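You operate a simulated robot arm through the tools that you are given. There is no shell and no other tool. Be economical: measure what you need, move in short steps, check, and stop when the job is done.

Carry out the task below with a simulated robot arm. There is one attempt and no reset: what you move stays moved.

TASK
Put things in order on the big board on the work table. At the end: the silver weight is on the silver foil dish; the grey rag stands where the silver weight stood; the green pull stands where the grey rag stood; the blue paint pot stands where the green pull stood; whatever was shut is shut again. Leave all else as you found it, and nothing knocked over.

It is judged by the outcome, as a careful person would: the job done as asked, and still so three seconds after it is handed in. It fails if anything else is knocked over, pushed out of place, dropped, spilled or broken.

THE ROBOT
A 6-joint arm with a two-finger parallel gripper, fixed in place. Base frame: the origin is at the foot of the arm, x ahead of it, y to its left, z up; the work surface is at about z = 0. Readings come in mm, degrees, newtons and seconds.
With the tool pointing down near the work surface it reaches from about 140 to 580 mm from the base axis. Its first joint turns from -66.0 to 66.0 degrees. Payload 2.1 kg.
Tool frame: the origin (TCP) lies between the finger pads and is the grasp point; the fingertips stand 30 mm ahead of it; z points along the fingers, y is the line along which they close. Largest opening 94 mm; finger width 28, thickness 10; the body of the gripper, 50 by 96 mm, starts 55 mm behind the TCP.
Orientation is told as [roll, pitch, yaw] about the base's x, y, z axes, in that order, counted from this pose: with the fingers straight down and closing along the base's y, the tool's x points along the base's -x, its y along +y and its z along -z.

THE INTERFACE
- The arm moves only by the tool arm_command. Its argument "steps" is a list of rows, each an object of numbers (a shift or turn left out is 0, a gripper value left out holds the last): "x", "y", "z": the shift along the tool's x, y, z in units of 300 mm (1.0 is 300 mm); "rx", "ry", "rz": the turn, a rotation vector about the tool's x, y, z in units of 90 degrees (1.0 is 90 degrees); "fingers": the finger opening in mm, from 0 to 94. In form: [{"x": .., "y": .., "z": .., "rx": .., "ry": .., "rz": .., "fingers": ..}, ...]. A call has 1 to 20 rows; each row is the pose to reach, as a shift and turn from the pose commanded when the call began, along the tool's axes at that moment. A call with a number of a shift or a turn outside -1 to 1 is refused whole. Rows are played at 5 a second. More than 50 mm and 8.6 degrees between two rows, or a gripper value outside its range, and nothing of the call is played. Where a pose cannot be reached the arm comes as near as it can. A force on the tool above 40 N (or 10 N above the force at the start of the call, whichever is more), or a blocked arm, ends the call early, and 0.2 s more pass. Each finger travels about 72 mm/s and halts on what it meets, pressing with about 39 N; the grip force reading is that of the motor and also rises with nothing between the fingers. The clock runs only during rows and for 0.2 s after the last one: add rows that repeat a pose to give the fingers time. It gives the time, the measured TCP pose, the force on the tool (base axes), the opening and the grip force at its end, in the units of the frame above (readings bear some noise), and new pictures: "views" is both (left out), scene, wrist or none.
- Cameras (640 x 400 px; columns grow to the right, rows downward): "scene" is fixed at [60.8, -376.2, 482.1]; the picture's right is [0.70, -0.71, 0.00], its down [-0.40, -0.40, -0.83] and it looks along [0.59, 0.58, -0.56] (base axes); focal length 297 px, centre (320, 200). "wrist" rides on the gripper at [-37, 0, -58] in the tool frame; the picture's right is [0.00, -1.00, 0.00], its down [0.97, 0.00, -0.24] and it looks along [0.24, 0.00, 0.97] (tool axes); focal length 218 px, centre (320, 200). There is no depth. A picture from a camera that has moved, and an enlarged one, comes with that camera's place and axes in the base frame and with its lens.
- close_up(camera, box): a new picture of the part [left, top, right, bottom] of that camera's present view, enlarged. No time passes.
- sign_off(): hands the job in; it is judged then, once.

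Work in short steps. Places have to be worked out from the pictures, the camera data and where the tool is seen: move nearer, look again, correct. Check each grasp and each placing, and mend what went wrong. You have 120 turns and 150 pictures in all, those below and enlarged ones among them. Open the gripper and draw the arm clear of the work before you hand the job in, unless the task says otherwise; then end with one line.

The tools are called after "Request:" by a JSON object that holds its "name" and its "arguments". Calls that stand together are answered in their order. arm_command: Moves the arm, as the interface text tells. Its arguments: {"type":"object","properties":{"steps":{"type":"array","items":{"type":"object","properties":{"x":{"type":"number"},"y":{"type":"number"},"z":{"type":"number"},"rx":{"type":"number"},"ry":{"type":"number"},"rz":{"type":"number"},"fingers":{"type":"number"}}}},"views":{"type":"string","enum":["both","scene","wrist","none"]}},"required":["steps"]} The other tools are called the same way: close_up (camera, box) takes an enlarged picture of a part of a camera's view; sign_off () hands the job in.

At the start:

```text
time_s: 0.0
ee_pos: [318.9, 126.7, 299.8]
orientation: [0.1, -0.1, 0.0]
ft_force: [0.7, -0.4, 0.0]
gripper_width: 94.2
grip_force: 0.0
```

scene: 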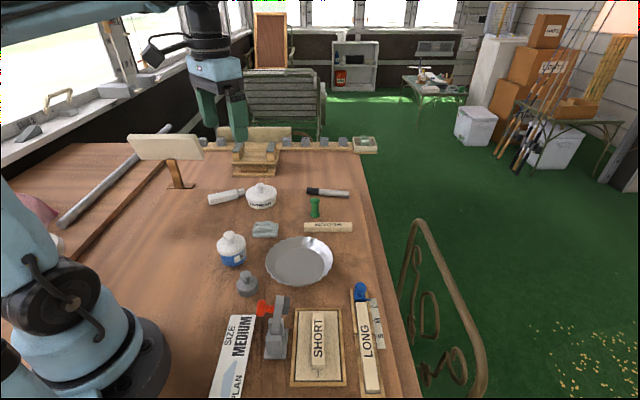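
wrist: 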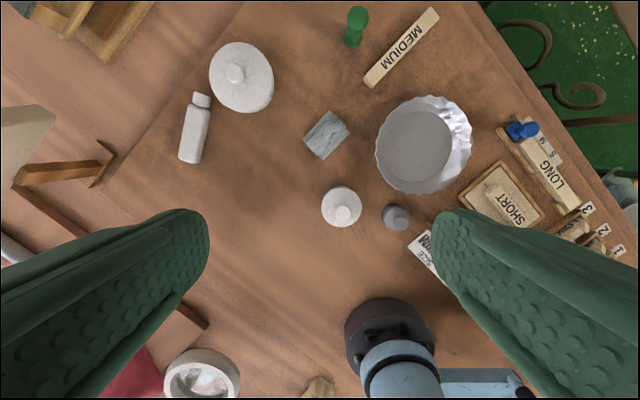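

I'll start with enlarged views of the work area to identify the objects.

Request:
{"name": "close_up", "arguments": {"camera": "scene", "box": [200, 170, 400, 295]}}

Request:
{"name": "close_up", "arguments": {"camera": "scene", "box": [200, 270, 408, 400]}}

Request:
{"name": "close_up", "arguments": {"camera": "wrist", "box": [300, 80, 640, 292]}}

```text
3.20 times, centred on (300, 232) of scene
camera zoom: at [60.8, -376.2, 482.1], right [0.7, -0.71, 0.0], down [-0.4, -0.4, -0.83], along [0.59, 0.58, -0.56], focal length 951 px, centre (384, 96)
```

zoom: 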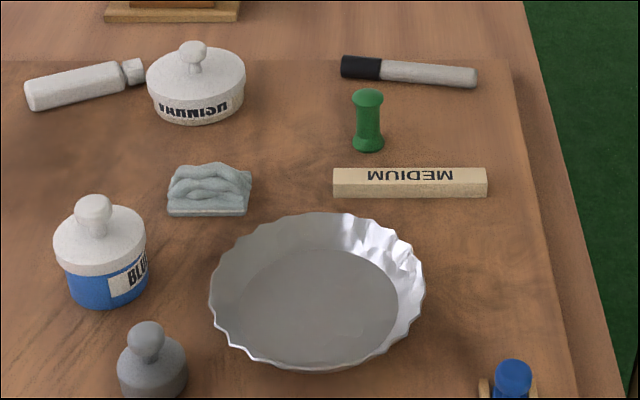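

```text
3.08 times, centred on (304, 335) of scene
camera zoom: at [60.8, -376.2, 482.1], right [0.7, -0.71, 0.0], down [-0.4, -0.4, -0.83], along [0.59, 0.58, -0.56], focal length 914 px, centre (369, -215)
```

zoom: 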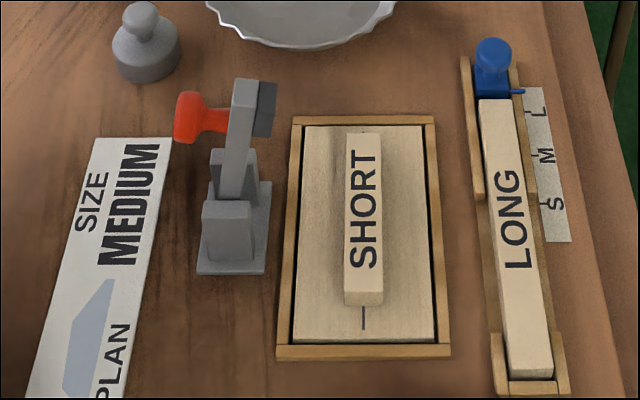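

```text
1.88 times, centred on (470, 186) of wrist
camera zoom: at [354.8, 125.8, 358.2], right [0.0, -1.0, 0.0], down [-0.97, 0.0, 0.24], along [-0.24, 0.0, -0.97], focal length 411 px, centre (38, 226)
```

zoom: 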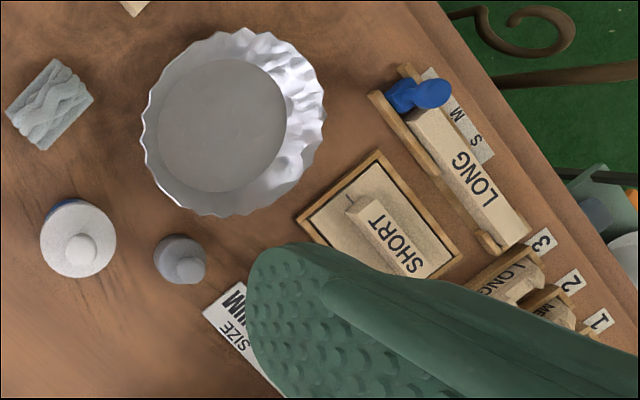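

Objects are clear: weight ≈(237,-2), pot ≈(261,91), rag ≈(366,114), dish ≈(357,-20), pull ≈(506,81). I move over the weight at a safe height to refine.

Request:
{"name": "arm_command", "arguments": {"steps": [{"x": 0.055, "y": -0.086, "z": 0.066}, {"x": 0.11, "y": -0.172, "z": 0.133}, {"x": 0.165, "y": -0.258, "z": 0.2}, {"x": 0.22, "y": -0.344, "z": 0.266}, {"x": 0.273, "y": -0.43, "z": 0.333}, {"x": 0.273, "y": -0.43, "z": 0.333}], "views": "both"}}

```text
time_s: 1.4
ee_pos: [236.2, -2.8, 199.4]
orientation: [0.0, -0.1, 0.0]
ft_force: [-0.1, -0.5, 0.4]
gripper_width: 93.9
grip_force: 0.1
camera wrist: at [272.3, -1.9, 258.7], right [0.0, -1.0, 0.0], down [-0.97, 0.0, 0.24], along [-0.24, 0.0, -0.97], focal length 218 px, centre (320, 200)
```

scene: 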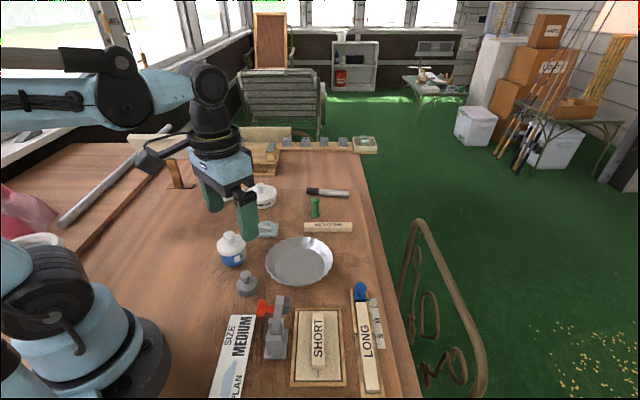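
wrist: 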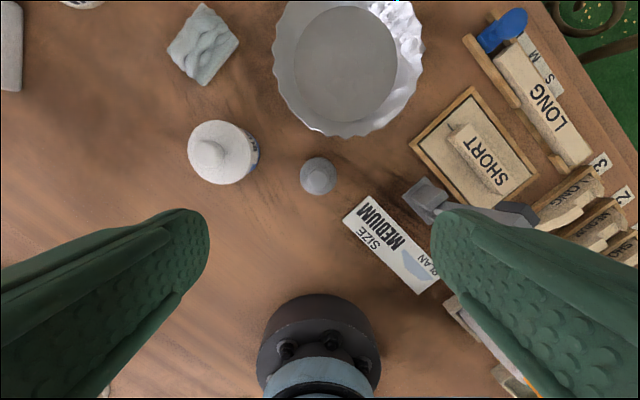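

Weight at about (239,0). An enlarged view to refine it.

Request:
{"name": "close_up", "arguments": {"camera": "wrist", "box": [170, 80, 430, 240]}}

Request:
{"name": "close_up", "arguments": {"camera": "scene", "box": [205, 225, 305, 300]}}

```text
2.46 times, centred on (300, 160) of wrist
camera zoom: at [272.3, -1.9, 258.7], right [0.0, -1.0, 0.0], down [-0.97, 0.0, 0.24], along [-0.24, 0.0, -0.97], focal length 537 px, centre (369, 298)
```

zoom: 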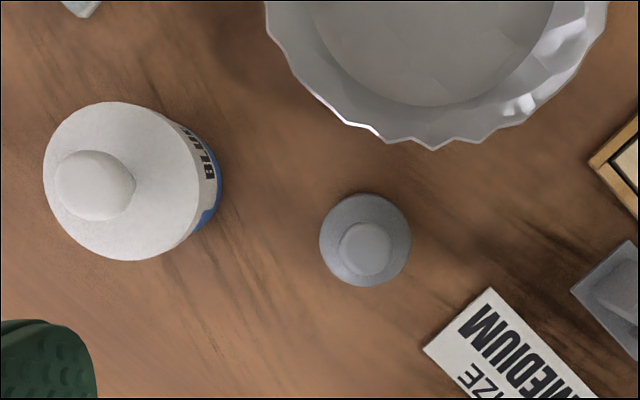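

```text
5.33 times, centred on (255, 262) of scene
camera zoom: at [60.8, -376.2, 482.1], right [0.7, -0.71, 0.0], down [-0.4, -0.4, -0.83], along [0.59, 0.58, -0.56], focal length 1584 px, centre (667, -133)
```

zoom: 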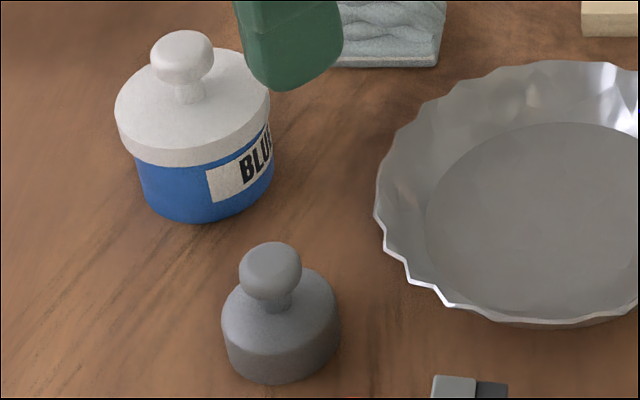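

Weight at (239.5, 0), about 42 mm in diameter. I set the fingers to 66 mm and descend over it to z≈60 first.

Request:
{"name": "arm_command", "arguments": {"steps": [{"x": -0.0083, "y": 0.0077, "z": 0.0, "fingers": 66}, {"x": -0.0083, "y": 0.0077, "z": 0.14}, {"x": -0.0083, "y": 0.0077, "z": 0.28}, {"x": -0.0083, "y": 0.0077, "z": 0.4}, {"x": -0.0083, "y": 0.0077, "z": 0.467}, {"x": -0.0083, "y": 0.0077, "z": 0.467}]}}

```text
time_s: 2.8
ee_pos: [240.5, 2.0, 59.1]
orientation: [-0.1, -0.1, 0.0]
ft_force: [0.3, 0.1, 0.5]
gripper_width: 66.3
grip_force: 0.2
camera wrist: at [277.0, 1.5, 117.8], right [0.0, -1.0, 0.0], down [-0.97, 0.0, 0.24], along [-0.24, 0.0, -0.97], focal length 218 px, centre (320, 200)
```

scene: 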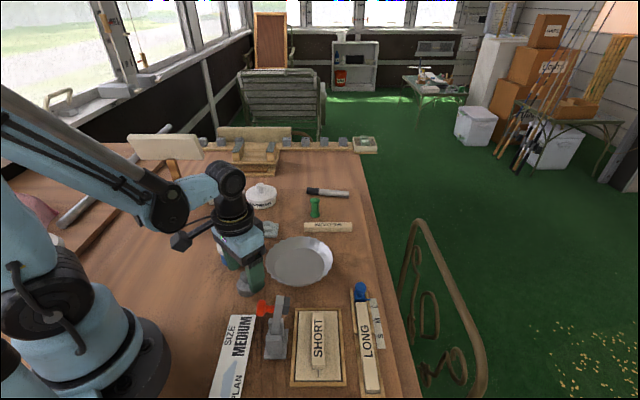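
wrist: 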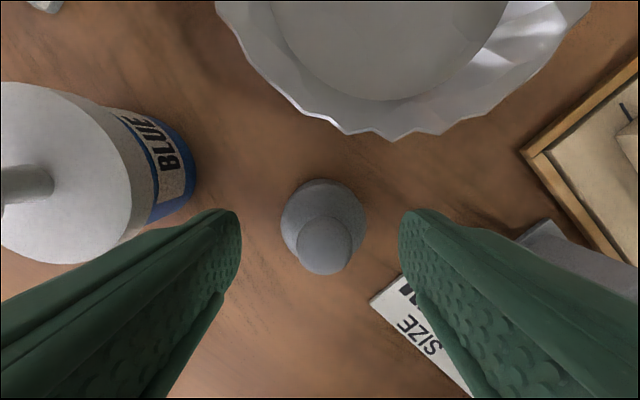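

The weight sits centred between the fingers. I lower to z≈35 and close.

Request:
{"name": "arm_command", "arguments": {"steps": [{"z": 0.04}, {"z": 0.08}, {"z": 0.08, "fingers": 30}, {"z": 0.08, "fingers": 30}, {"z": 0.08, "fingers": 30}, {"z": 0.08, "fingers": 30}], "views": "wrist"}}

```text
time_s: 4.2
ee_pos: [240.2, 0.2, 36.2]
orientation: [0.0, -0.2, 0.0]
ft_force: [-0.6, -1.6, -0.5]
gripper_width: 40.3
grip_force: 39.1
camera wrist: at [276.5, 0.0, 94.0], right [0.0, -1.0, 0.0], down [-0.97, 0.0, 0.24], along [-0.24, 0.0, -0.97], focal length 218 px, centre (320, 200)
```

wrist: 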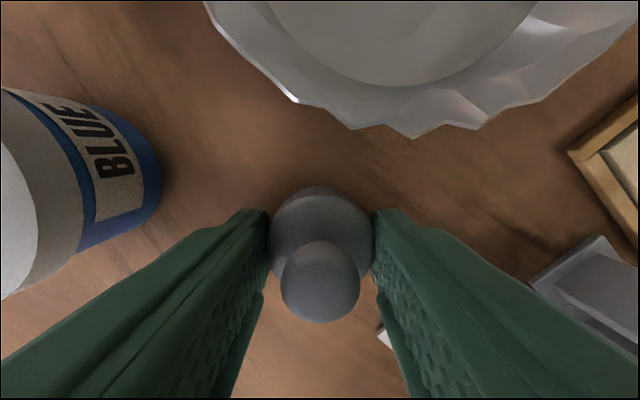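

Held firmly (40 mm). I lift 75 mm and carry it over the dish centre ≈(355,-28).

Request:
{"name": "arm_command", "arguments": {"steps": [{"z": -0.06}, {"z": -0.14}, {"z": -0.25}, {"x": -0.096, "y": -0.0233, "z": -0.25}, {"x": -0.192, "y": -0.0466, "z": -0.25}, {"x": -0.288, "y": -0.07, "z": -0.25}, {"x": -0.383, "y": -0.0933, "z": -0.25}, {"x": -0.383, "y": -0.0933, "z": -0.25}]}}

```text
time_s: 6.0
ee_pos: [352.2, -28.0, 111.7]
orientation: [0.1, -0.1, 0.0]
ft_force: [-0.2, 0.3, -2.0]
gripper_width: 40.3
grip_force: 39.0
camera wrist: at [389.1, -29.0, 169.5], right [0.0, -1.0, 0.0], down [-0.97, 0.0, 0.24], along [-0.24, 0.0, -0.97], focal length 218 px, centre (320, 200)
```

scene: 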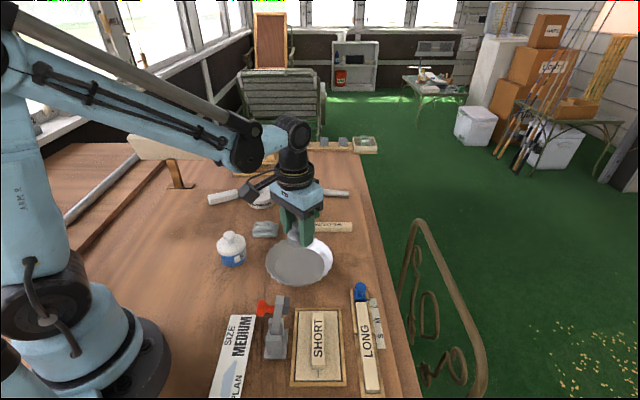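
wrist: 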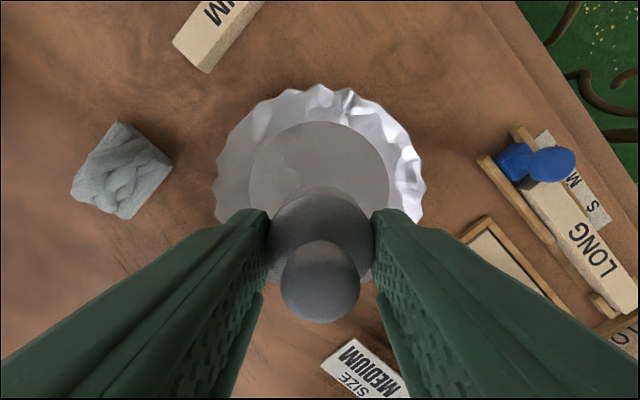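

The dish flat is centred at about (352,-29), right under the weight. I lower most of the way, then creep.

Request:
{"name": "arm_command", "arguments": {"steps": [{"z": 0.08}, {"z": 0.15}, {"z": 0.2}, {"z": 0.225}, {"z": 0.225}], "views": "scene"}}

Request:
{"name": "close_up", "arguments": {"camera": "scene", "box": [240, 200, 360, 290]}}

```text
time_s: 7.2
ee_pos: [355.2, -29.4, 43.1]
orientation: [0.0, -0.1, -0.1]
ft_force: [0.2, 0.0, -2.8]
gripper_width: 40.4
grip_force: 39.2
```

scene: 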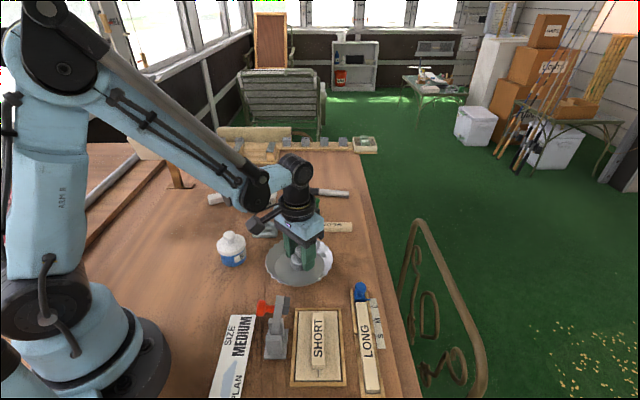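

```text
4.44 times, centred on (300, 245) of scene
camera zoom: at [60.8, -376.2, 482.1], right [0.7, -0.71, 0.0], down [-0.4, -0.4, -0.83], along [0.59, 0.58, -0.56], focal length 1320 px, centre (409, 0)
```

zoom: 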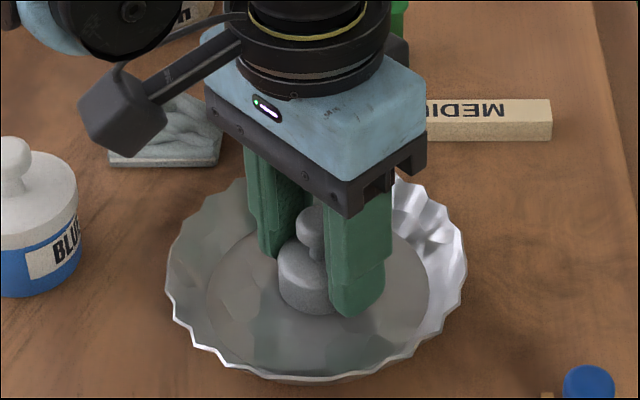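

Weight base is about 5–7 mm above the dish; no contact yet. I creep down 3 mm and watch the force.

Request:
{"name": "arm_command", "arguments": {"steps": [{"z": 0.005}, {"z": 0.01}, {"z": 0.01}], "views": "none"}}

Request:
{"name": "arm_command", "arguments": {"steps": [{"z": 0.003}, {"z": 0.003}], "views": "none"}}

Request:
{"name": "arm_command", "arguments": {"steps": [{"z": 0.003}, {"z": 0.003}], "views": "none"}}

```text
time_s: 8.0
ee_pos: [354.9, -30.3, 40.2]
orientation: [0.0, -0.1, 0.0]
ft_force: [-1.3, 0.5, -3.2]
gripper_width: 40.2
grip_force: 38.6
```

```text
time_s: 8.6
ee_pos: [355.0, -28.5, 39.6]
orientation: [0.1, -0.1, 0.0]
ft_force: [0.5, -0.3, 3.4]
gripper_width: 40.3
grip_force: 39.1
```

```text
time_s: 9.2
ee_pos: [354.7, -30.0, 39.3]
orientation: [0.0, -0.1, 0.0]
ft_force: [-0.1, -2.7, 32.3]
gripper_width: 40.1
grip_force: 38.5
```

Contact is made. I relieve the pressure by 1 mm, then open gently to 60 mm.

Request:
{"name": "arm_command", "arguments": {"steps": [{"z": -0.003}, {"z": -0.003, "fingers": 48}, {"z": -0.003, "fingers": 60}, {"z": -0.003, "fingers": 60}], "views": "wrist"}}

```text
time_s: 10.2
ee_pos: [355.2, -29.2, 38.4]
orientation: [-0.1, -0.1, 0.0]
ft_force: [-0.1, -0.3, -0.5]
gripper_width: 59.9
grip_force: 0.1
camera wrist: at [390.7, -28.7, 97.6], right [0.0, -1.0, 0.0], down [-0.97, 0.0, 0.24], along [-0.24, 0.0, -0.97], focal length 218 px, centre (320, 200)
```

wrist: 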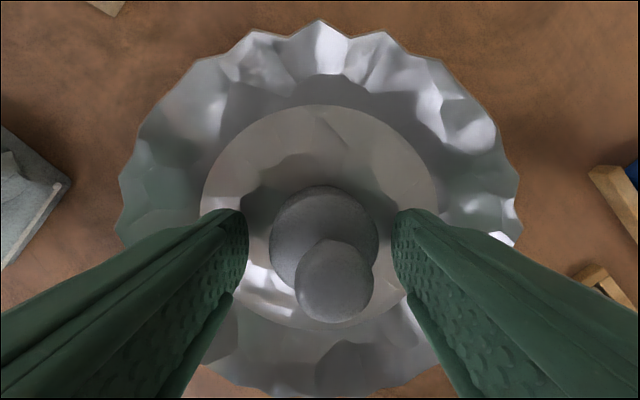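

Released. I rise straight up and check the weight and dish.

Request:
{"name": "arm_command", "arguments": {"steps": [{"z": -0.08}, {"z": -0.2}, {"z": -0.35}, {"z": -0.5, "fingers": 94}, {"z": -0.5, "fingers": 94}]}}

Request:
{"name": "close_up", "arguments": {"camera": "scene", "box": [240, 200, 360, 290]}}

```text
time_s: 11.4
ee_pos: [354.9, -28.6, 190.8]
orientation: [0.1, 0.0, 0.0]
ft_force: [-0.9, -0.4, -0.2]
gripper_width: 94.1
grip_force: 0.0
camera wrist: at [391.0, -28.9, 248.8], right [0.0, -1.0, 0.0], down [-0.97, 0.0, 0.24], along [-0.24, 0.0, -0.97], focal length 218 px, centre (320, 200)
```

scene: 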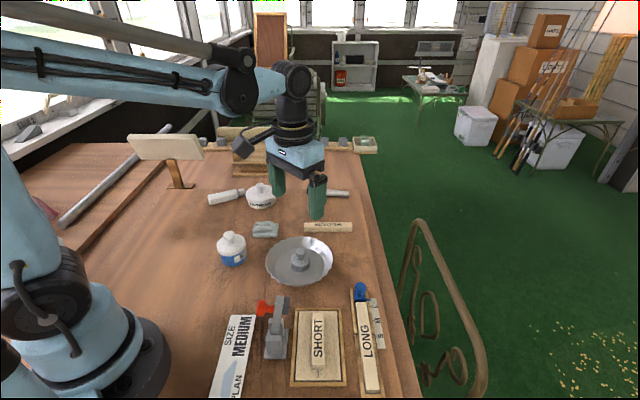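
wrist: 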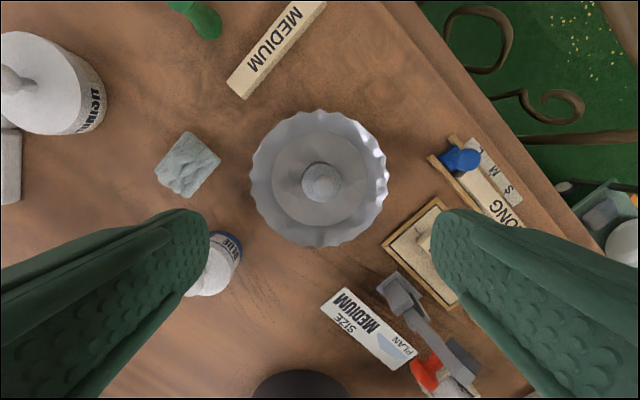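

```text
4.44 times, centred on (300, 245) of scene
camera zoom: at [60.8, -376.2, 482.1], right [0.7, -0.71, 0.0], down [-0.4, -0.4, -0.83], along [0.59, 0.58, -0.56], focal length 1320 px, centre (409, 0)
```

zoom: 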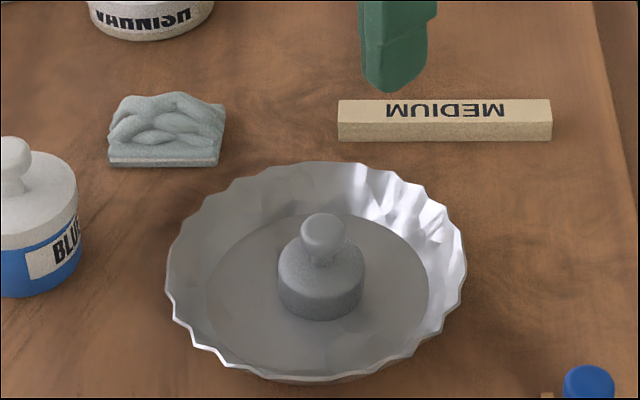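

The weight stands upright in the centre of the dish. Now move over the rag at ≈(372,113).

Request:
{"name": "arm_command", "arguments": {"steps": [{"x": -0.017, "y": 0.117}, {"x": -0.034, "y": 0.235}, {"x": -0.05, "y": 0.352}, {"x": -0.067, "y": 0.47}, {"x": -0.067, "y": 0.47, "z": 0.1}, {"x": -0.067, "y": 0.47, "z": 0.1}], "views": "wrist"}}

Request:
{"name": "close_up", "arguments": {"camera": "wrist", "box": [240, 100, 400, 200]}}

Request:
{"name": "close_up", "arguments": {"camera": "scene", "box": [230, 200, 310, 250]}}

```text
time_s: 12.8
ee_pos: [374.9, 110.5, 158.3]
orientation: [0.1, -0.1, 0.0]
ft_force: [0.1, -0.4, 0.3]
gripper_width: 93.9
grip_force: 0.1
camera wrist: at [411.0, 109.7, 217.0], right [0.0, -1.0, 0.0], down [-0.97, 0.0, 0.24], along [-0.24, 0.0, -0.97], focal length 218 px, centre (320, 200)
```

wrist: 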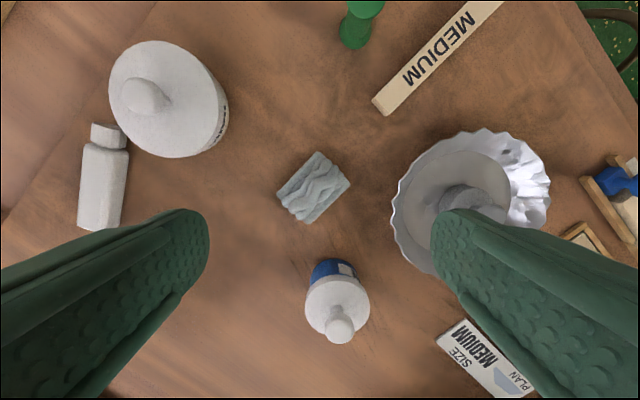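

```text
4.00 times, centred on (320, 150) of wrist
camera zoom: at [411.0, 109.7, 217.0], right [0.0, -1.0, 0.0], down [-0.97, 0.0, 0.24], along [-0.24, 0.0, -0.97], focal length 873 px, centre (320, 400)
```

zoom: 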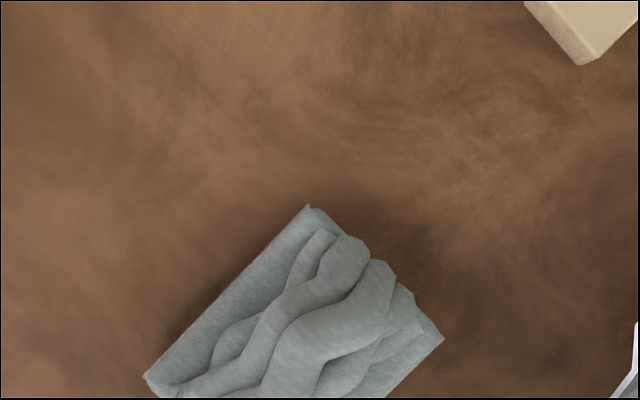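

```text
8.00 times, centred on (270, 225) of scene
camera zoom: at [60.8, -376.2, 482.1], right [0.7, -0.71, 0.0], down [-0.4, -0.4, -0.83], along [0.59, 0.58, -0.56], focal length 2377 px, centre (720, 0)
```

zoom: 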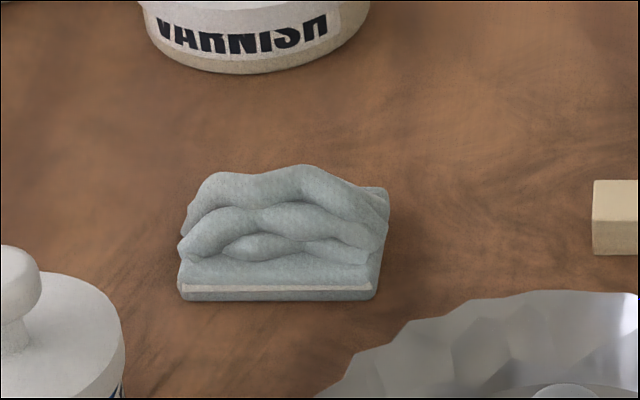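

Rag centre ≈(372.5,119), its short side along (0.7,0.7). I turn the gripper -45° in yaw above it and come down to z≈60 for a check.

Request:
{"name": "arm_command", "arguments": {"steps": [{"x": 0.0067, "y": 0.02, "rz": 0.083}, {"x": 0.0067, "y": 0.02, "rz": 0.167}, {"x": 0.0067, "y": 0.02, "rz": 0.25}, {"x": 0.0067, "y": 0.02, "rz": 0.333, "fingers": 72}, {"x": 0.0067, "y": 0.02, "rz": 0.417}, {"x": 0.0067, "y": 0.02, "rz": 0.5}, {"x": 0.0067, "y": 0.02, "z": 0.13, "rz": 0.5}, {"x": 0.0067, "y": 0.02, "z": 0.26, "rz": 0.5}, {"x": 0.0067, "y": 0.02, "z": 0.33, "rz": 0.5}, {"x": 0.0067, "y": 0.02, "z": 0.33, "rz": 0.5}]}}

```text
time_s: 15.0
ee_pos: [372.4, 117.6, 58.9]
orientation: [0.0, 0.0, -45.0]
ft_force: [0.1, -0.1, 0.3]
gripper_width: 72.0
grip_force: 0.0
camera wrist: at [396.9, 91.4, 118.1], right [-0.71, -0.71, 0.0], down [-0.69, 0.69, 0.24], along [-0.17, 0.17, -0.97], focal length 218 px, centre (320, 200)
```

scene: 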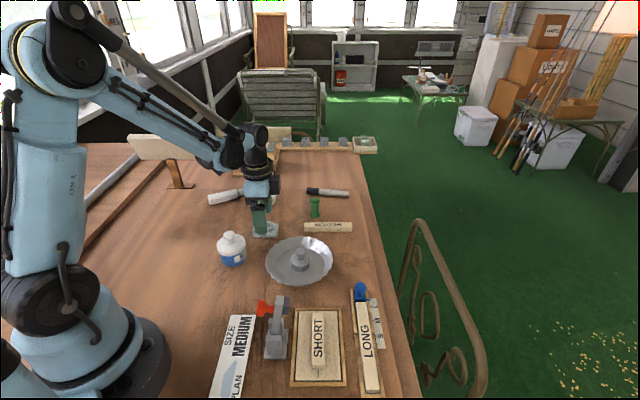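
wrist: 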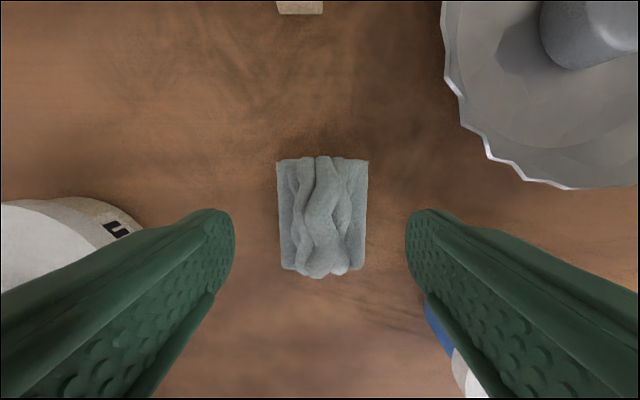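

Rag is well centred and aligned. I lower to z≈34 and close.

Request:
{"name": "arm_command", "arguments": {"steps": [{"z": 0.04}, {"z": 0.083}, {"z": 0.083, "fingers": 30}, {"z": 0.083, "fingers": 30}, {"z": 0.083, "fingers": 30}, {"z": 0.083, "fingers": 30}], "views": "wrist"}}

```text
time_s: 16.4
ee_pos: [371.7, 117.9, 35.9]
orientation: [0.0, -0.1, -45.0]
ft_force: [-0.9, -0.3, 0.7]
gripper_width: 43.1
grip_force: 38.9
camera wrist: at [397.5, 91.8, 93.5], right [-0.71, -0.71, 0.0], down [-0.69, 0.69, 0.24], along [-0.17, 0.17, -0.97], focal length 218 px, centre (320, 200)
```

wrist: 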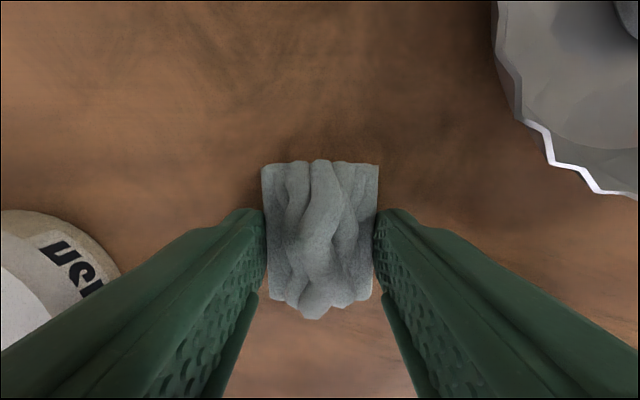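

Rag held (43 mm). I lift it 90 mm, carry it to the weight's former place (240,0) and turn to yaw −15° on the way for better clearance from the dish.

Request:
{"name": "arm_command", "arguments": {"steps": [{"z": -0.1}, {"z": -0.2}, {"z": -0.3}, {"x": 0.006, "y": -0.119, "z": -0.3, "rz": -0.067}, {"x": 0.013, "y": -0.237, "z": -0.3, "rz": -0.133}, {"x": 0.019, "y": -0.356, "z": -0.3, "rz": -0.2}, {"x": 0.026, "y": -0.475, "z": -0.3, "rz": -0.267}, {"x": 0.032, "y": -0.593, "z": -0.3, "rz": -0.333}, {"x": 0.032, "y": -0.593, "z": -0.3, "rz": -0.333}]}}

```text
time_s: 18.4
ee_pos: [239.3, -2.1, 125.6]
orientation: [0.1, -0.1, -15.0]
ft_force: [-0.7, -0.2, -0.1]
gripper_width: 43.5
grip_force: 38.7
camera wrist: at [273.5, -11.4, 183.3], right [-0.26, -0.97, 0.0], down [-0.94, 0.25, 0.24], along [-0.23, 0.06, -0.97], focal length 218 px, centre (320, 200)
```

scene: 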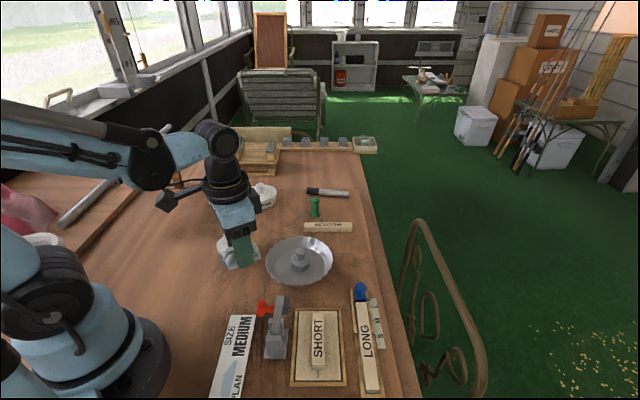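
wrist: 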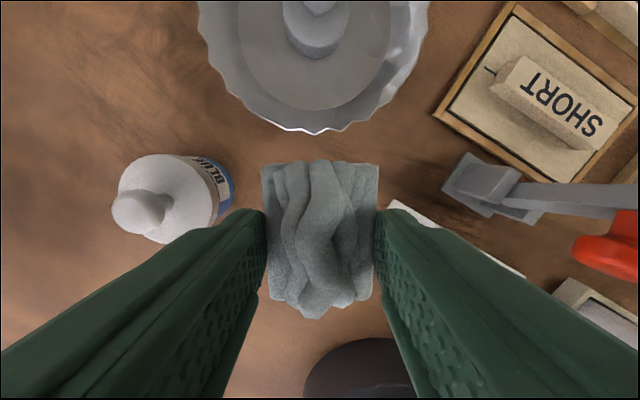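

Above the free place with clear space all round. I lower 87 mm, then finish gently.

Request:
{"name": "arm_command", "arguments": {"steps": [{"z": 0.1}, {"z": 0.2}, {"z": 0.26}, {"z": 0.29}, {"z": 0.29}], "views": "wrist"}}

Request:
{"name": "arm_command", "arguments": {"steps": [{"z": 0.005}, {"z": 0.008}, {"z": 0.008}], "views": "none"}}

```text
time_s: 19.6
ee_pos: [240.0, 0.7, 38.8]
orientation: [0.0, -0.1, -15.0]
ft_force: [-0.5, 0.1, -0.8]
gripper_width: 43.2
grip_force: 39.2
camera wrist: at [275.6, -11.0, 96.9], right [-0.26, -0.97, 0.0], down [-0.94, 0.25, 0.24], along [-0.23, 0.06, -0.97], focal length 218 px, centre (320, 200)
```

wrist: 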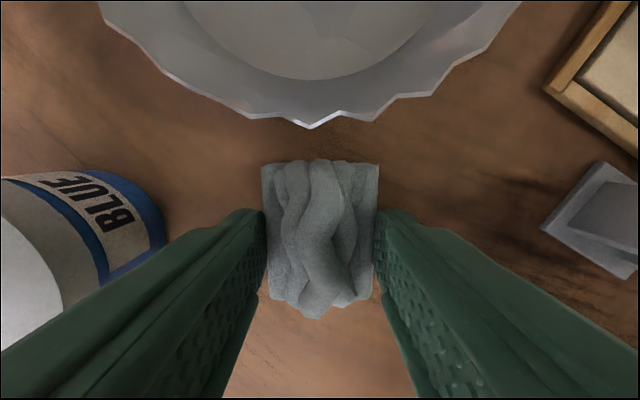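

```text
time_s: 20.4
ee_pos: [238.6, -1.0, 37.1]
orientation: [0.0, -0.2, -15.0]
ft_force: [-0.6, -0.4, -0.7]
gripper_width: 43.3
grip_force: 39.1
```

No contact yet; 0.7 mm to go, then I release.

Request:
{"name": "arm_command", "arguments": {"steps": [{"z": 0.0023}, {"z": 0.0023}, {"z": 0.0023, "fingers": 50}, {"z": 0.0023, "fingers": 56}, {"z": 0.0023, "fingers": 56}], "views": "wrist"}}

```text
time_s: 21.6
ee_pos: [240.8, -1.9, 34.8]
orientation: [0.0, -0.1, -15.0]
ft_force: [0.2, -0.4, 0.2]
gripper_width: 56.3
grip_force: 0.1
camera wrist: at [274.4, -10.9, 93.7], right [-0.26, -0.97, 0.0], down [-0.94, 0.25, 0.24], along [-0.23, 0.06, -0.97], focal length 218 px, centre (320, 200)
```

wrist: 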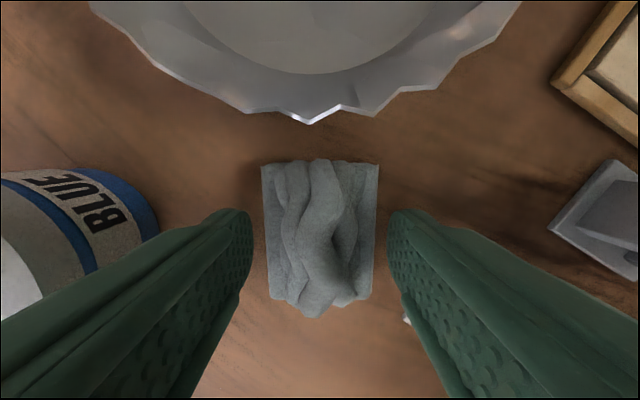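

Rag is down and flat. I rise and travel to the pull ≈(506,81), turning to yaw +45° (closing parallel to the MEDIUM block).

Request:
{"name": "arm_command", "arguments": {"steps": [{"z": -0.1}, {"z": -0.22}, {"z": -0.36}, {"z": -0.5}, {"z": -0.55, "fingers": 94}, {"x": -0.084, "y": 0.057, "z": -0.55, "rz": -0.083}, {"x": -0.168, "y": 0.114, "z": -0.55, "rz": -0.167}, {"x": -0.252, "y": 0.171, "z": -0.55, "rz": -0.25}, {"x": -0.336, "y": 0.228, "z": -0.55, "rz": -0.333}, {"x": -0.42, "y": 0.285, "z": -0.55, "rz": -0.417}, {"x": -0.504, "y": 0.342, "z": -0.55, "rz": -0.5}, {"x": -0.588, "y": 0.399, "z": -0.55, "rz": -0.583}, {"x": -0.672, "y": 0.456, "z": -0.55, "rz": -0.667}, {"x": -0.672, "y": 0.456, "z": -0.55, "rz": -0.667}]}}

Request:
{"name": "close_up", "arguments": {"camera": "scene", "box": [200, 220, 320, 310]}}

```text
time_s: 24.6
ee_pos: [469.4, 79.3, 202.4]
orientation: [-0.1, 0.0, 45.1]
ft_force: [-0.3, -0.2, -0.2]
gripper_width: 94.1
grip_force: 0.1
camera wrist: at [494.9, 105.2, 260.0], right [0.71, -0.71, 0.0], down [-0.68, -0.69, 0.24], along [-0.17, -0.17, -0.97], focal length 218 px, centre (320, 200)
```

scene: 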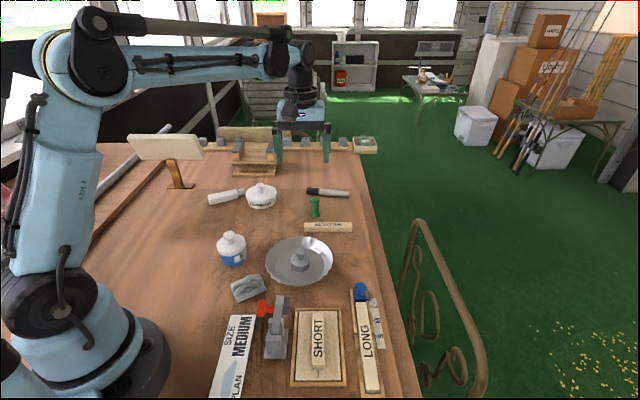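
wrist: 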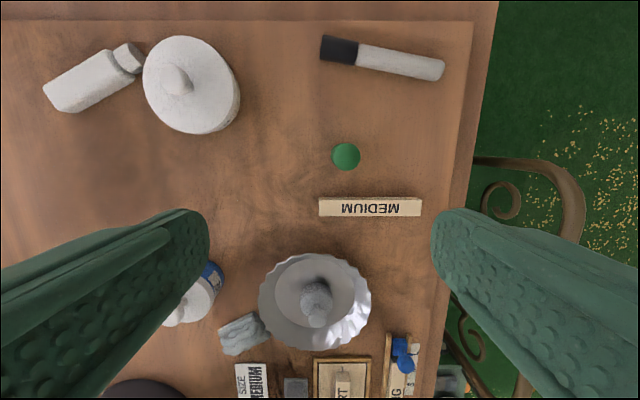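

```text
4.44 times, centred on (260, 265) of scene
camera zoom: at [60.8, -376.2, 482.1], right [0.7, -0.71, 0.0], down [-0.4, -0.4, -0.83], along [0.59, 0.58, -0.56], focal length 1320 px, centre (587, -89)
```

zoom: 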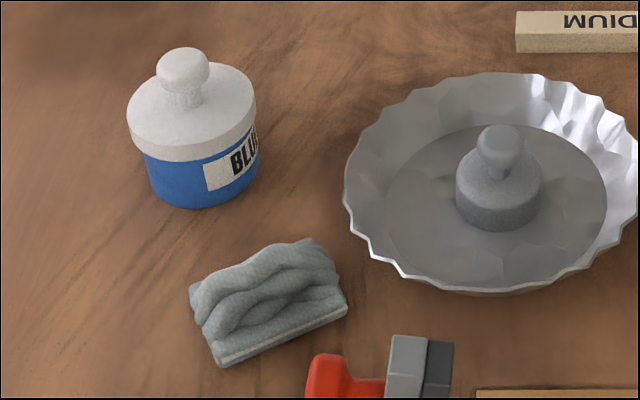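

Rag stands well. Pull at ≈(505.5,80). I go above it and lower to z≈75 with 50 mm opening.

Request:
{"name": "arm_command", "arguments": {"steps": [{"x": -0.085, "y": -0.0825, "fingers": 50}, {"x": -0.085, "y": -0.0825, "z": 0.14}, {"x": -0.085, "y": -0.0825, "z": 0.28}, {"x": -0.085, "y": -0.0825, "z": 0.417}, {"x": -0.085, "y": -0.0825, "z": 0.417}]}}

```text
time_s: 25.8
ee_pos: [506.4, 79.1, 74.7]
orientation: [0.0, -0.1, 45.0]
ft_force: [-0.2, 0.2, 0.3]
gripper_width: 49.9
grip_force: 0.0
camera wrist: at [531.3, 104.8, 132.6], right [0.71, -0.71, 0.0], down [-0.69, -0.69, 0.24], along [-0.17, -0.17, -0.97], focal length 218 px, centre (320, 200)
```

scene: 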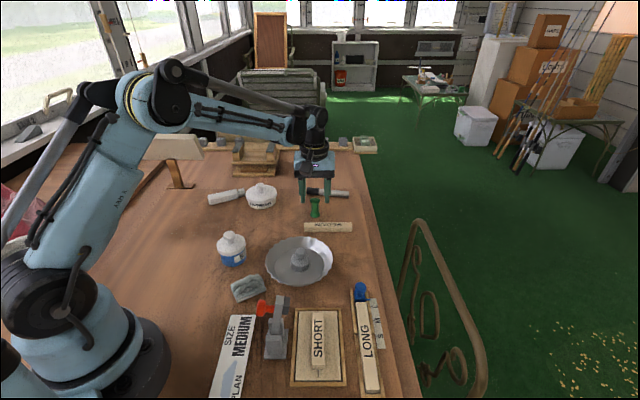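
wrist: 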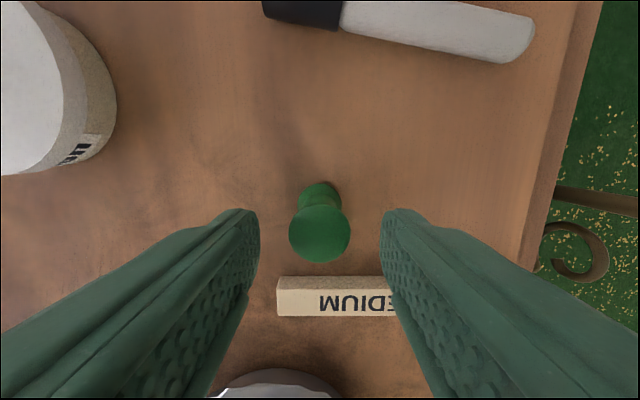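

Pull is about 2 mm farther along tool −x: centre ≈(507,81.5). I correct, lower to z≈38 and close.

Request:
{"name": "arm_command", "arguments": {"steps": [{"x": -0.007, "z": 0.06}, {"x": -0.007, "z": 0.123}, {"x": -0.007, "z": 0.123, "fingers": 12}, {"x": -0.007, "z": 0.123, "fingers": 12}, {"x": -0.007, "z": 0.123, "fingers": 12}, {"x": -0.007, "z": 0.123, "fingers": 12}], "views": "wrist"}}

```text
time_s: 27.2
ee_pos: [507.6, 80.8, 38.0]
orientation: [0.0, 0.1, 44.9]
ft_force: [-0.8, 0.3, -0.2]
gripper_width: 22.8
grip_force: 39.0
camera wrist: at [533.1, 106.6, 96.9], right [0.71, -0.71, 0.0], down [-0.69, -0.69, 0.24], along [-0.17, -0.17, -0.97], focal length 218 px, centre (320, 200)
```

wrist: 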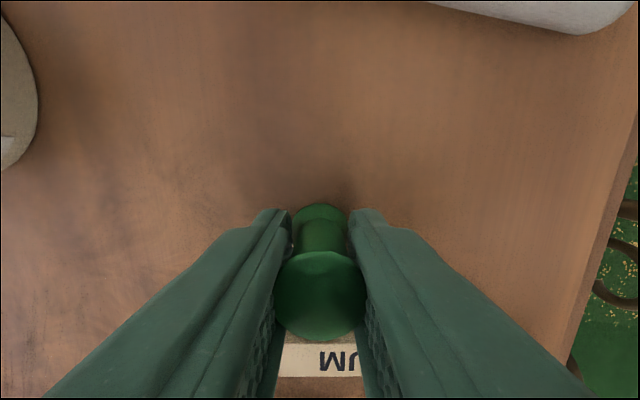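

Pull held (22.8 mm). I lift 85 mm and carry it to the rag's former place (372.5,118.5).

Request:
{"name": "arm_command", "arguments": {"steps": [{"z": -0.09}, {"z": -0.19}, {"z": -0.283}, {"x": 0.058, "y": 0.101, "z": -0.283}, {"x": 0.116, "y": 0.202, "z": -0.283}, {"x": 0.174, "y": 0.303, "z": -0.283}, {"x": 0.231, "y": 0.405, "z": -0.283}, {"x": 0.231, "y": 0.405, "z": -0.283}]}}

```text
time_s: 29.0
ee_pos: [374.6, 120.4, 121.6]
orientation: [0.0, 0.0, 45.1]
ft_force: [-0.4, -0.5, -0.2]
gripper_width: 22.3
grip_force: 38.5
camera wrist: at [398.9, 145.1, 180.5], right [0.71, -0.71, 0.0], down [-0.69, -0.69, 0.24], along [-0.17, -0.17, -0.97], focal length 218 px, centre (320, 200)
```

scene: 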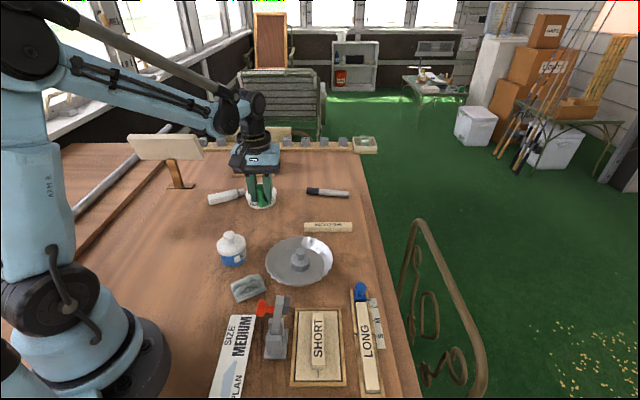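
wrist: 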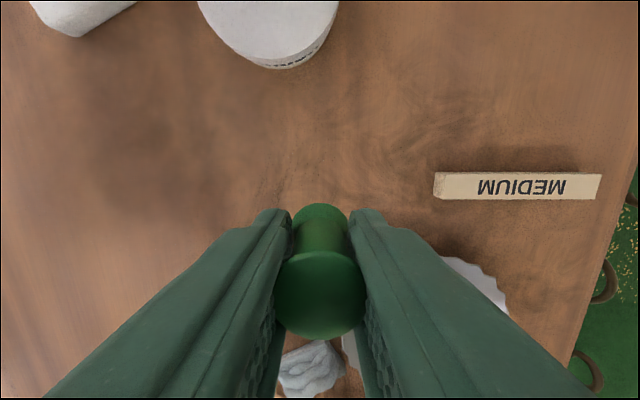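

In position. I lower 83 mm, then creep onto the board.

Request:
{"name": "arm_command", "arguments": {"steps": [{"z": 0.1}, {"z": 0.2}, {"z": 0.25}, {"z": 0.277}, {"z": 0.277}], "views": "none"}}

Request:
{"name": "arm_command", "arguments": {"steps": [{"z": 0.0035}, {"z": 0.0035}], "views": "none"}}

Request:
{"name": "arm_command", "arguments": {"steps": [{"z": 0.0025}, {"z": 0.0025}], "views": "scene"}}

```text
time_s: 30.2
ee_pos: [372.3, 117.7, 39.4]
orientation: [0.0, -0.2, 45.0]
ft_force: [-0.4, 0.0, 0.1]
gripper_width: 22.5
grip_force: 39.1
```

```text
time_s: 30.8
ee_pos: [372.8, 118.5, 37.7]
orientation: [-0.1, 0.0, 45.0]
ft_force: [0.4, 0.7, 1.1]
gripper_width: 22.4
grip_force: 38.7
```

```text
time_s: 31.4
ee_pos: [373.5, 117.9, 39.0]
orientation: [0.0, -0.1, 45.0]
ft_force: [0.1, 0.9, 18.5]
gripper_width: 21.7
grip_force: 38.6
```

scene: 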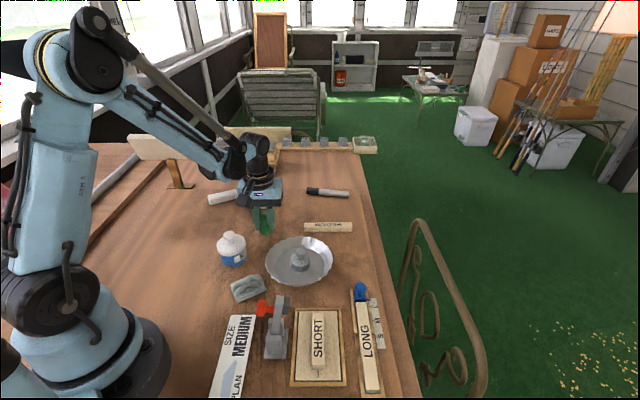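

Contact (18 N). I ease up half a millimetre, open, and check before rising.

Request:
{"name": "arm_command", "arguments": {"steps": [{"z": -0.002}, {"z": -0.002, "fingers": 30}, {"z": -0.002, "fingers": 44}, {"z": -0.002, "fingers": 44}], "views": "wrist"}}

```text
time_s: 32.4
ee_pos: [372.8, 118.0, 37.3]
orientation: [0.0, 0.0, 45.0]
ft_force: [0.2, 0.1, -0.7]
gripper_width: 44.4
grip_force: 0.1
camera wrist: at [397.7, 144.4, 96.8], right [0.71, -0.71, 0.0], down [-0.69, -0.69, 0.24], along [-0.17, -0.17, -0.97], focal length 218 px, centre (320, 200)
```

wrist: 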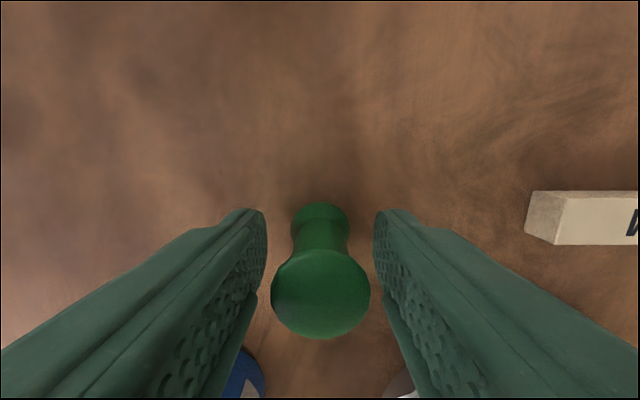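

Pull stands free. I rise and move over the pot ≈(261,91).

Request:
{"name": "arm_command", "arguments": {"steps": [{"z": -0.1}, {"z": -0.22}, {"z": -0.36}, {"z": -0.45, "fingers": 94}, {"x": 0.11, "y": 0.066, "z": -0.45}, {"x": 0.219, "y": 0.132, "z": -0.45}, {"x": 0.328, "y": 0.198, "z": -0.45}, {"x": 0.328, "y": 0.198, "z": -0.45}]}}

Request:
{"name": "close_up", "arguments": {"camera": "scene", "box": [210, 190, 330, 265]}}

Request:
{"name": "close_up", "arguments": {"camera": "wrist", "box": [240, 130, 400, 230]}}

```text
time_s: 34.2
ee_pos: [260.1, 91.3, 172.4]
orientation: [0.0, 0.0, 45.0]
ft_force: [-0.4, 0.2, -0.4]
gripper_width: 93.8
grip_force: 0.0
camera wrist: at [284.8, 117.3, 230.6], right [0.71, -0.71, 0.0], down [-0.69, -0.69, 0.24], along [-0.17, -0.17, -0.97], focal length 218 px, centre (320, 200)
```

scene: 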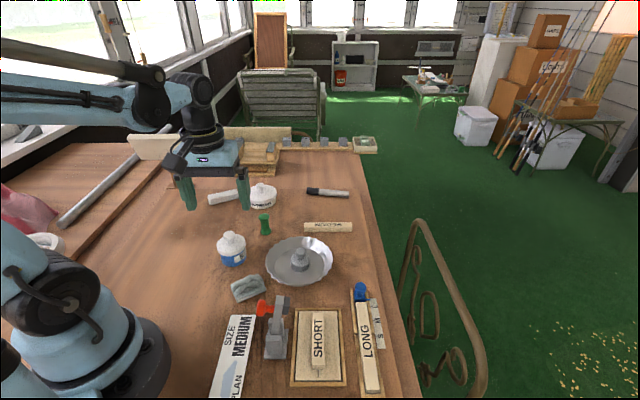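
wrist: 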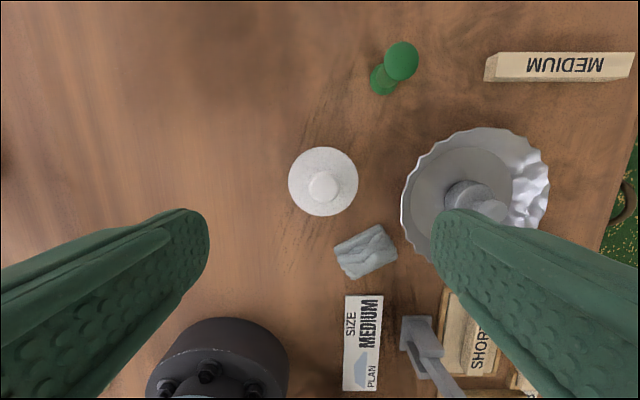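

```text
5.33 times, centred on (270, 228) of scene
camera zoom: at [60.8, -376.2, 482.1], right [0.7, -0.71, 0.0], down [-0.4, -0.4, -0.83], along [0.59, 0.58, -0.56], focal length 1584 px, centre (587, 53)
```

zoom: 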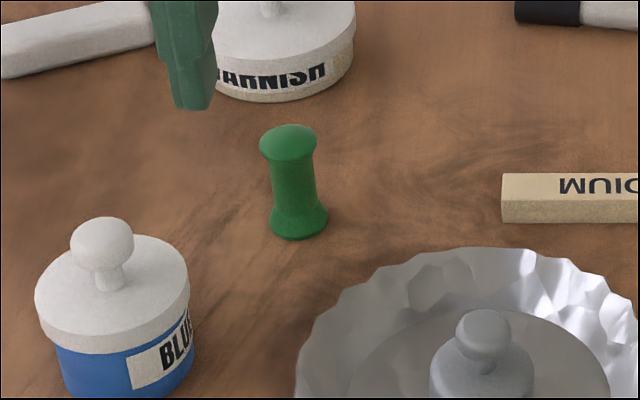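

```text
4.00 times, centred on (320, 180) of wrist
camera zoom: at [284.8, 117.3, 230.6], right [0.71, -0.71, 0.0], down [-0.69, -0.69, 0.24], along [-0.17, -0.17, -0.97], focal length 873 px, centre (320, 280)
```

zoom: 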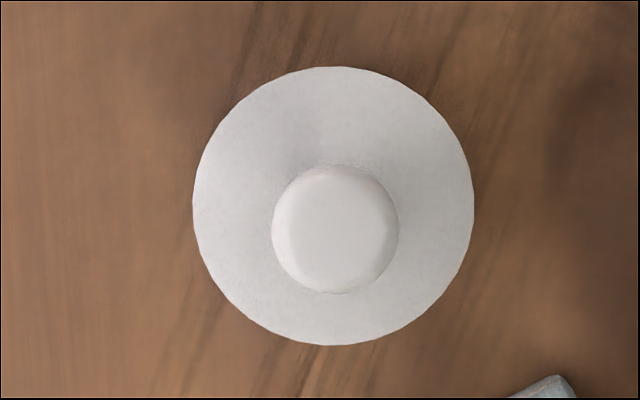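

Pull stands upright at its new place. Pot centre ≈(267.5,94); I correct and lower to z≈108 for a second look.

Request:
{"name": "arm_command", "arguments": {"steps": [{"x": -0.023, "y": -0.009}, {"x": -0.023, "y": -0.009, "z": 0.11}, {"x": -0.023, "y": -0.009, "z": 0.21}, {"x": -0.023, "y": -0.009, "z": 0.21}]}}

```text
time_s: 35.2
ee_pos: [268.2, 93.1, 110.3]
orientation: [0.0, 0.0, 45.0]
ft_force: [0.5, 0.4, 0.1]
gripper_width: 94.0
grip_force: 0.2
camera wrist: at [293.4, 118.4, 168.3], right [0.71, -0.71, 0.0], down [-0.69, -0.69, 0.24], along [-0.17, -0.17, -0.97], focal length 218 px, centre (320, 200)
```

scene: 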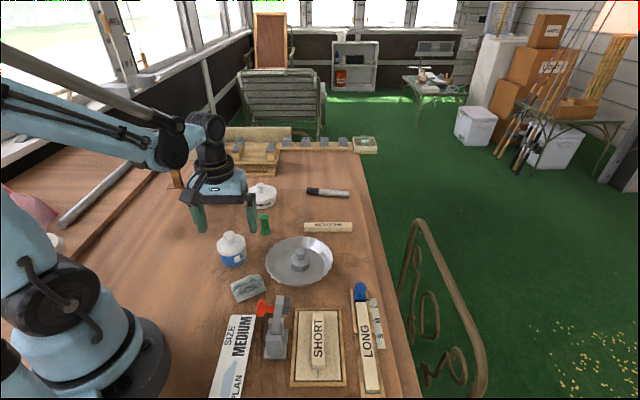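
wrist: 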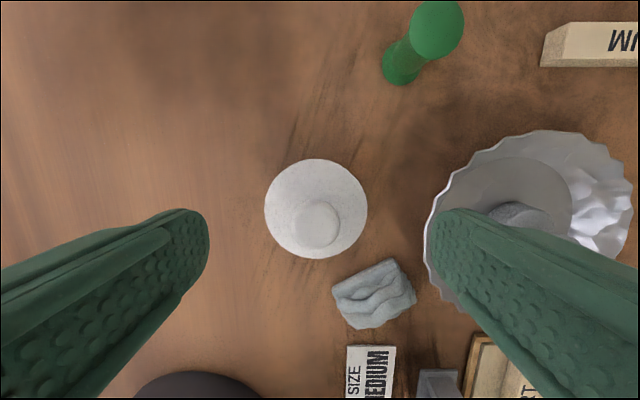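

Pot is centred within ~2 mm. The lid overhangs the body slightly, so I grip here and test whether pot and lid come up together. Lower to z≈37 and close.

Request:
{"name": "arm_command", "arguments": {"steps": [{"x": -0.004, "y": 0.007, "fingers": 84}, {"x": -0.004, "y": 0.007, "z": 0.1}, {"x": -0.004, "y": 0.007, "z": 0.19}, {"x": -0.004, "y": 0.007, "z": 0.243}, {"x": -0.004, "y": 0.007, "z": 0.243, "fingers": 50}, {"x": -0.004, "y": 0.007, "z": 0.243, "fingers": 50}, {"x": -0.004, "y": 0.007, "z": 0.243, "fingers": 50}, {"x": -0.004, "y": 0.007, "z": 0.243, "fingers": 50}]}}

Request:
{"name": "close_up", "arguments": {"camera": "scene", "box": [190, 220, 280, 280]}}

```text
time_s: 37.0
ee_pos: [266.5, 95.8, 36.7]
orientation: [0.1, 0.0, 45.0]
ft_force: [0.4, -0.6, -0.1]
gripper_width: 58.2
grip_force: 39.4
camera wrist: at [290.8, 122.0, 96.0], right [0.71, -0.71, 0.0], down [-0.69, -0.69, 0.24], along [-0.17, -0.17, -0.97], focal length 218 px, centre (320, 200)
```

scene: 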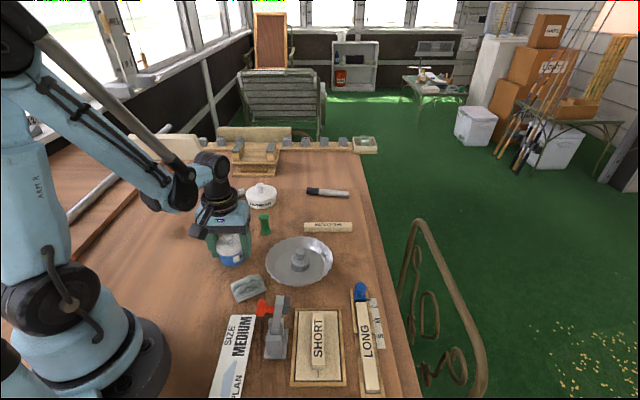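
wrist: 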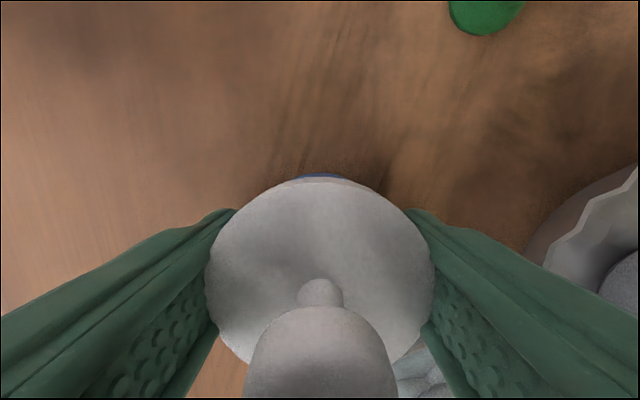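

```text
6.67 times, centred on (235, 250) of scene
camera zoom: at [60.8, -376.2, 482.1], right [0.7, -0.71, 0.0], down [-0.4, -0.4, -0.83], along [0.59, 0.58, -0.56], focal length 1980 px, centre (887, -133)
```

zoom: 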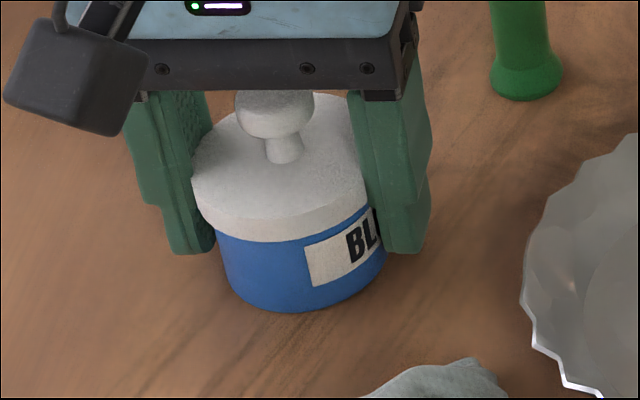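

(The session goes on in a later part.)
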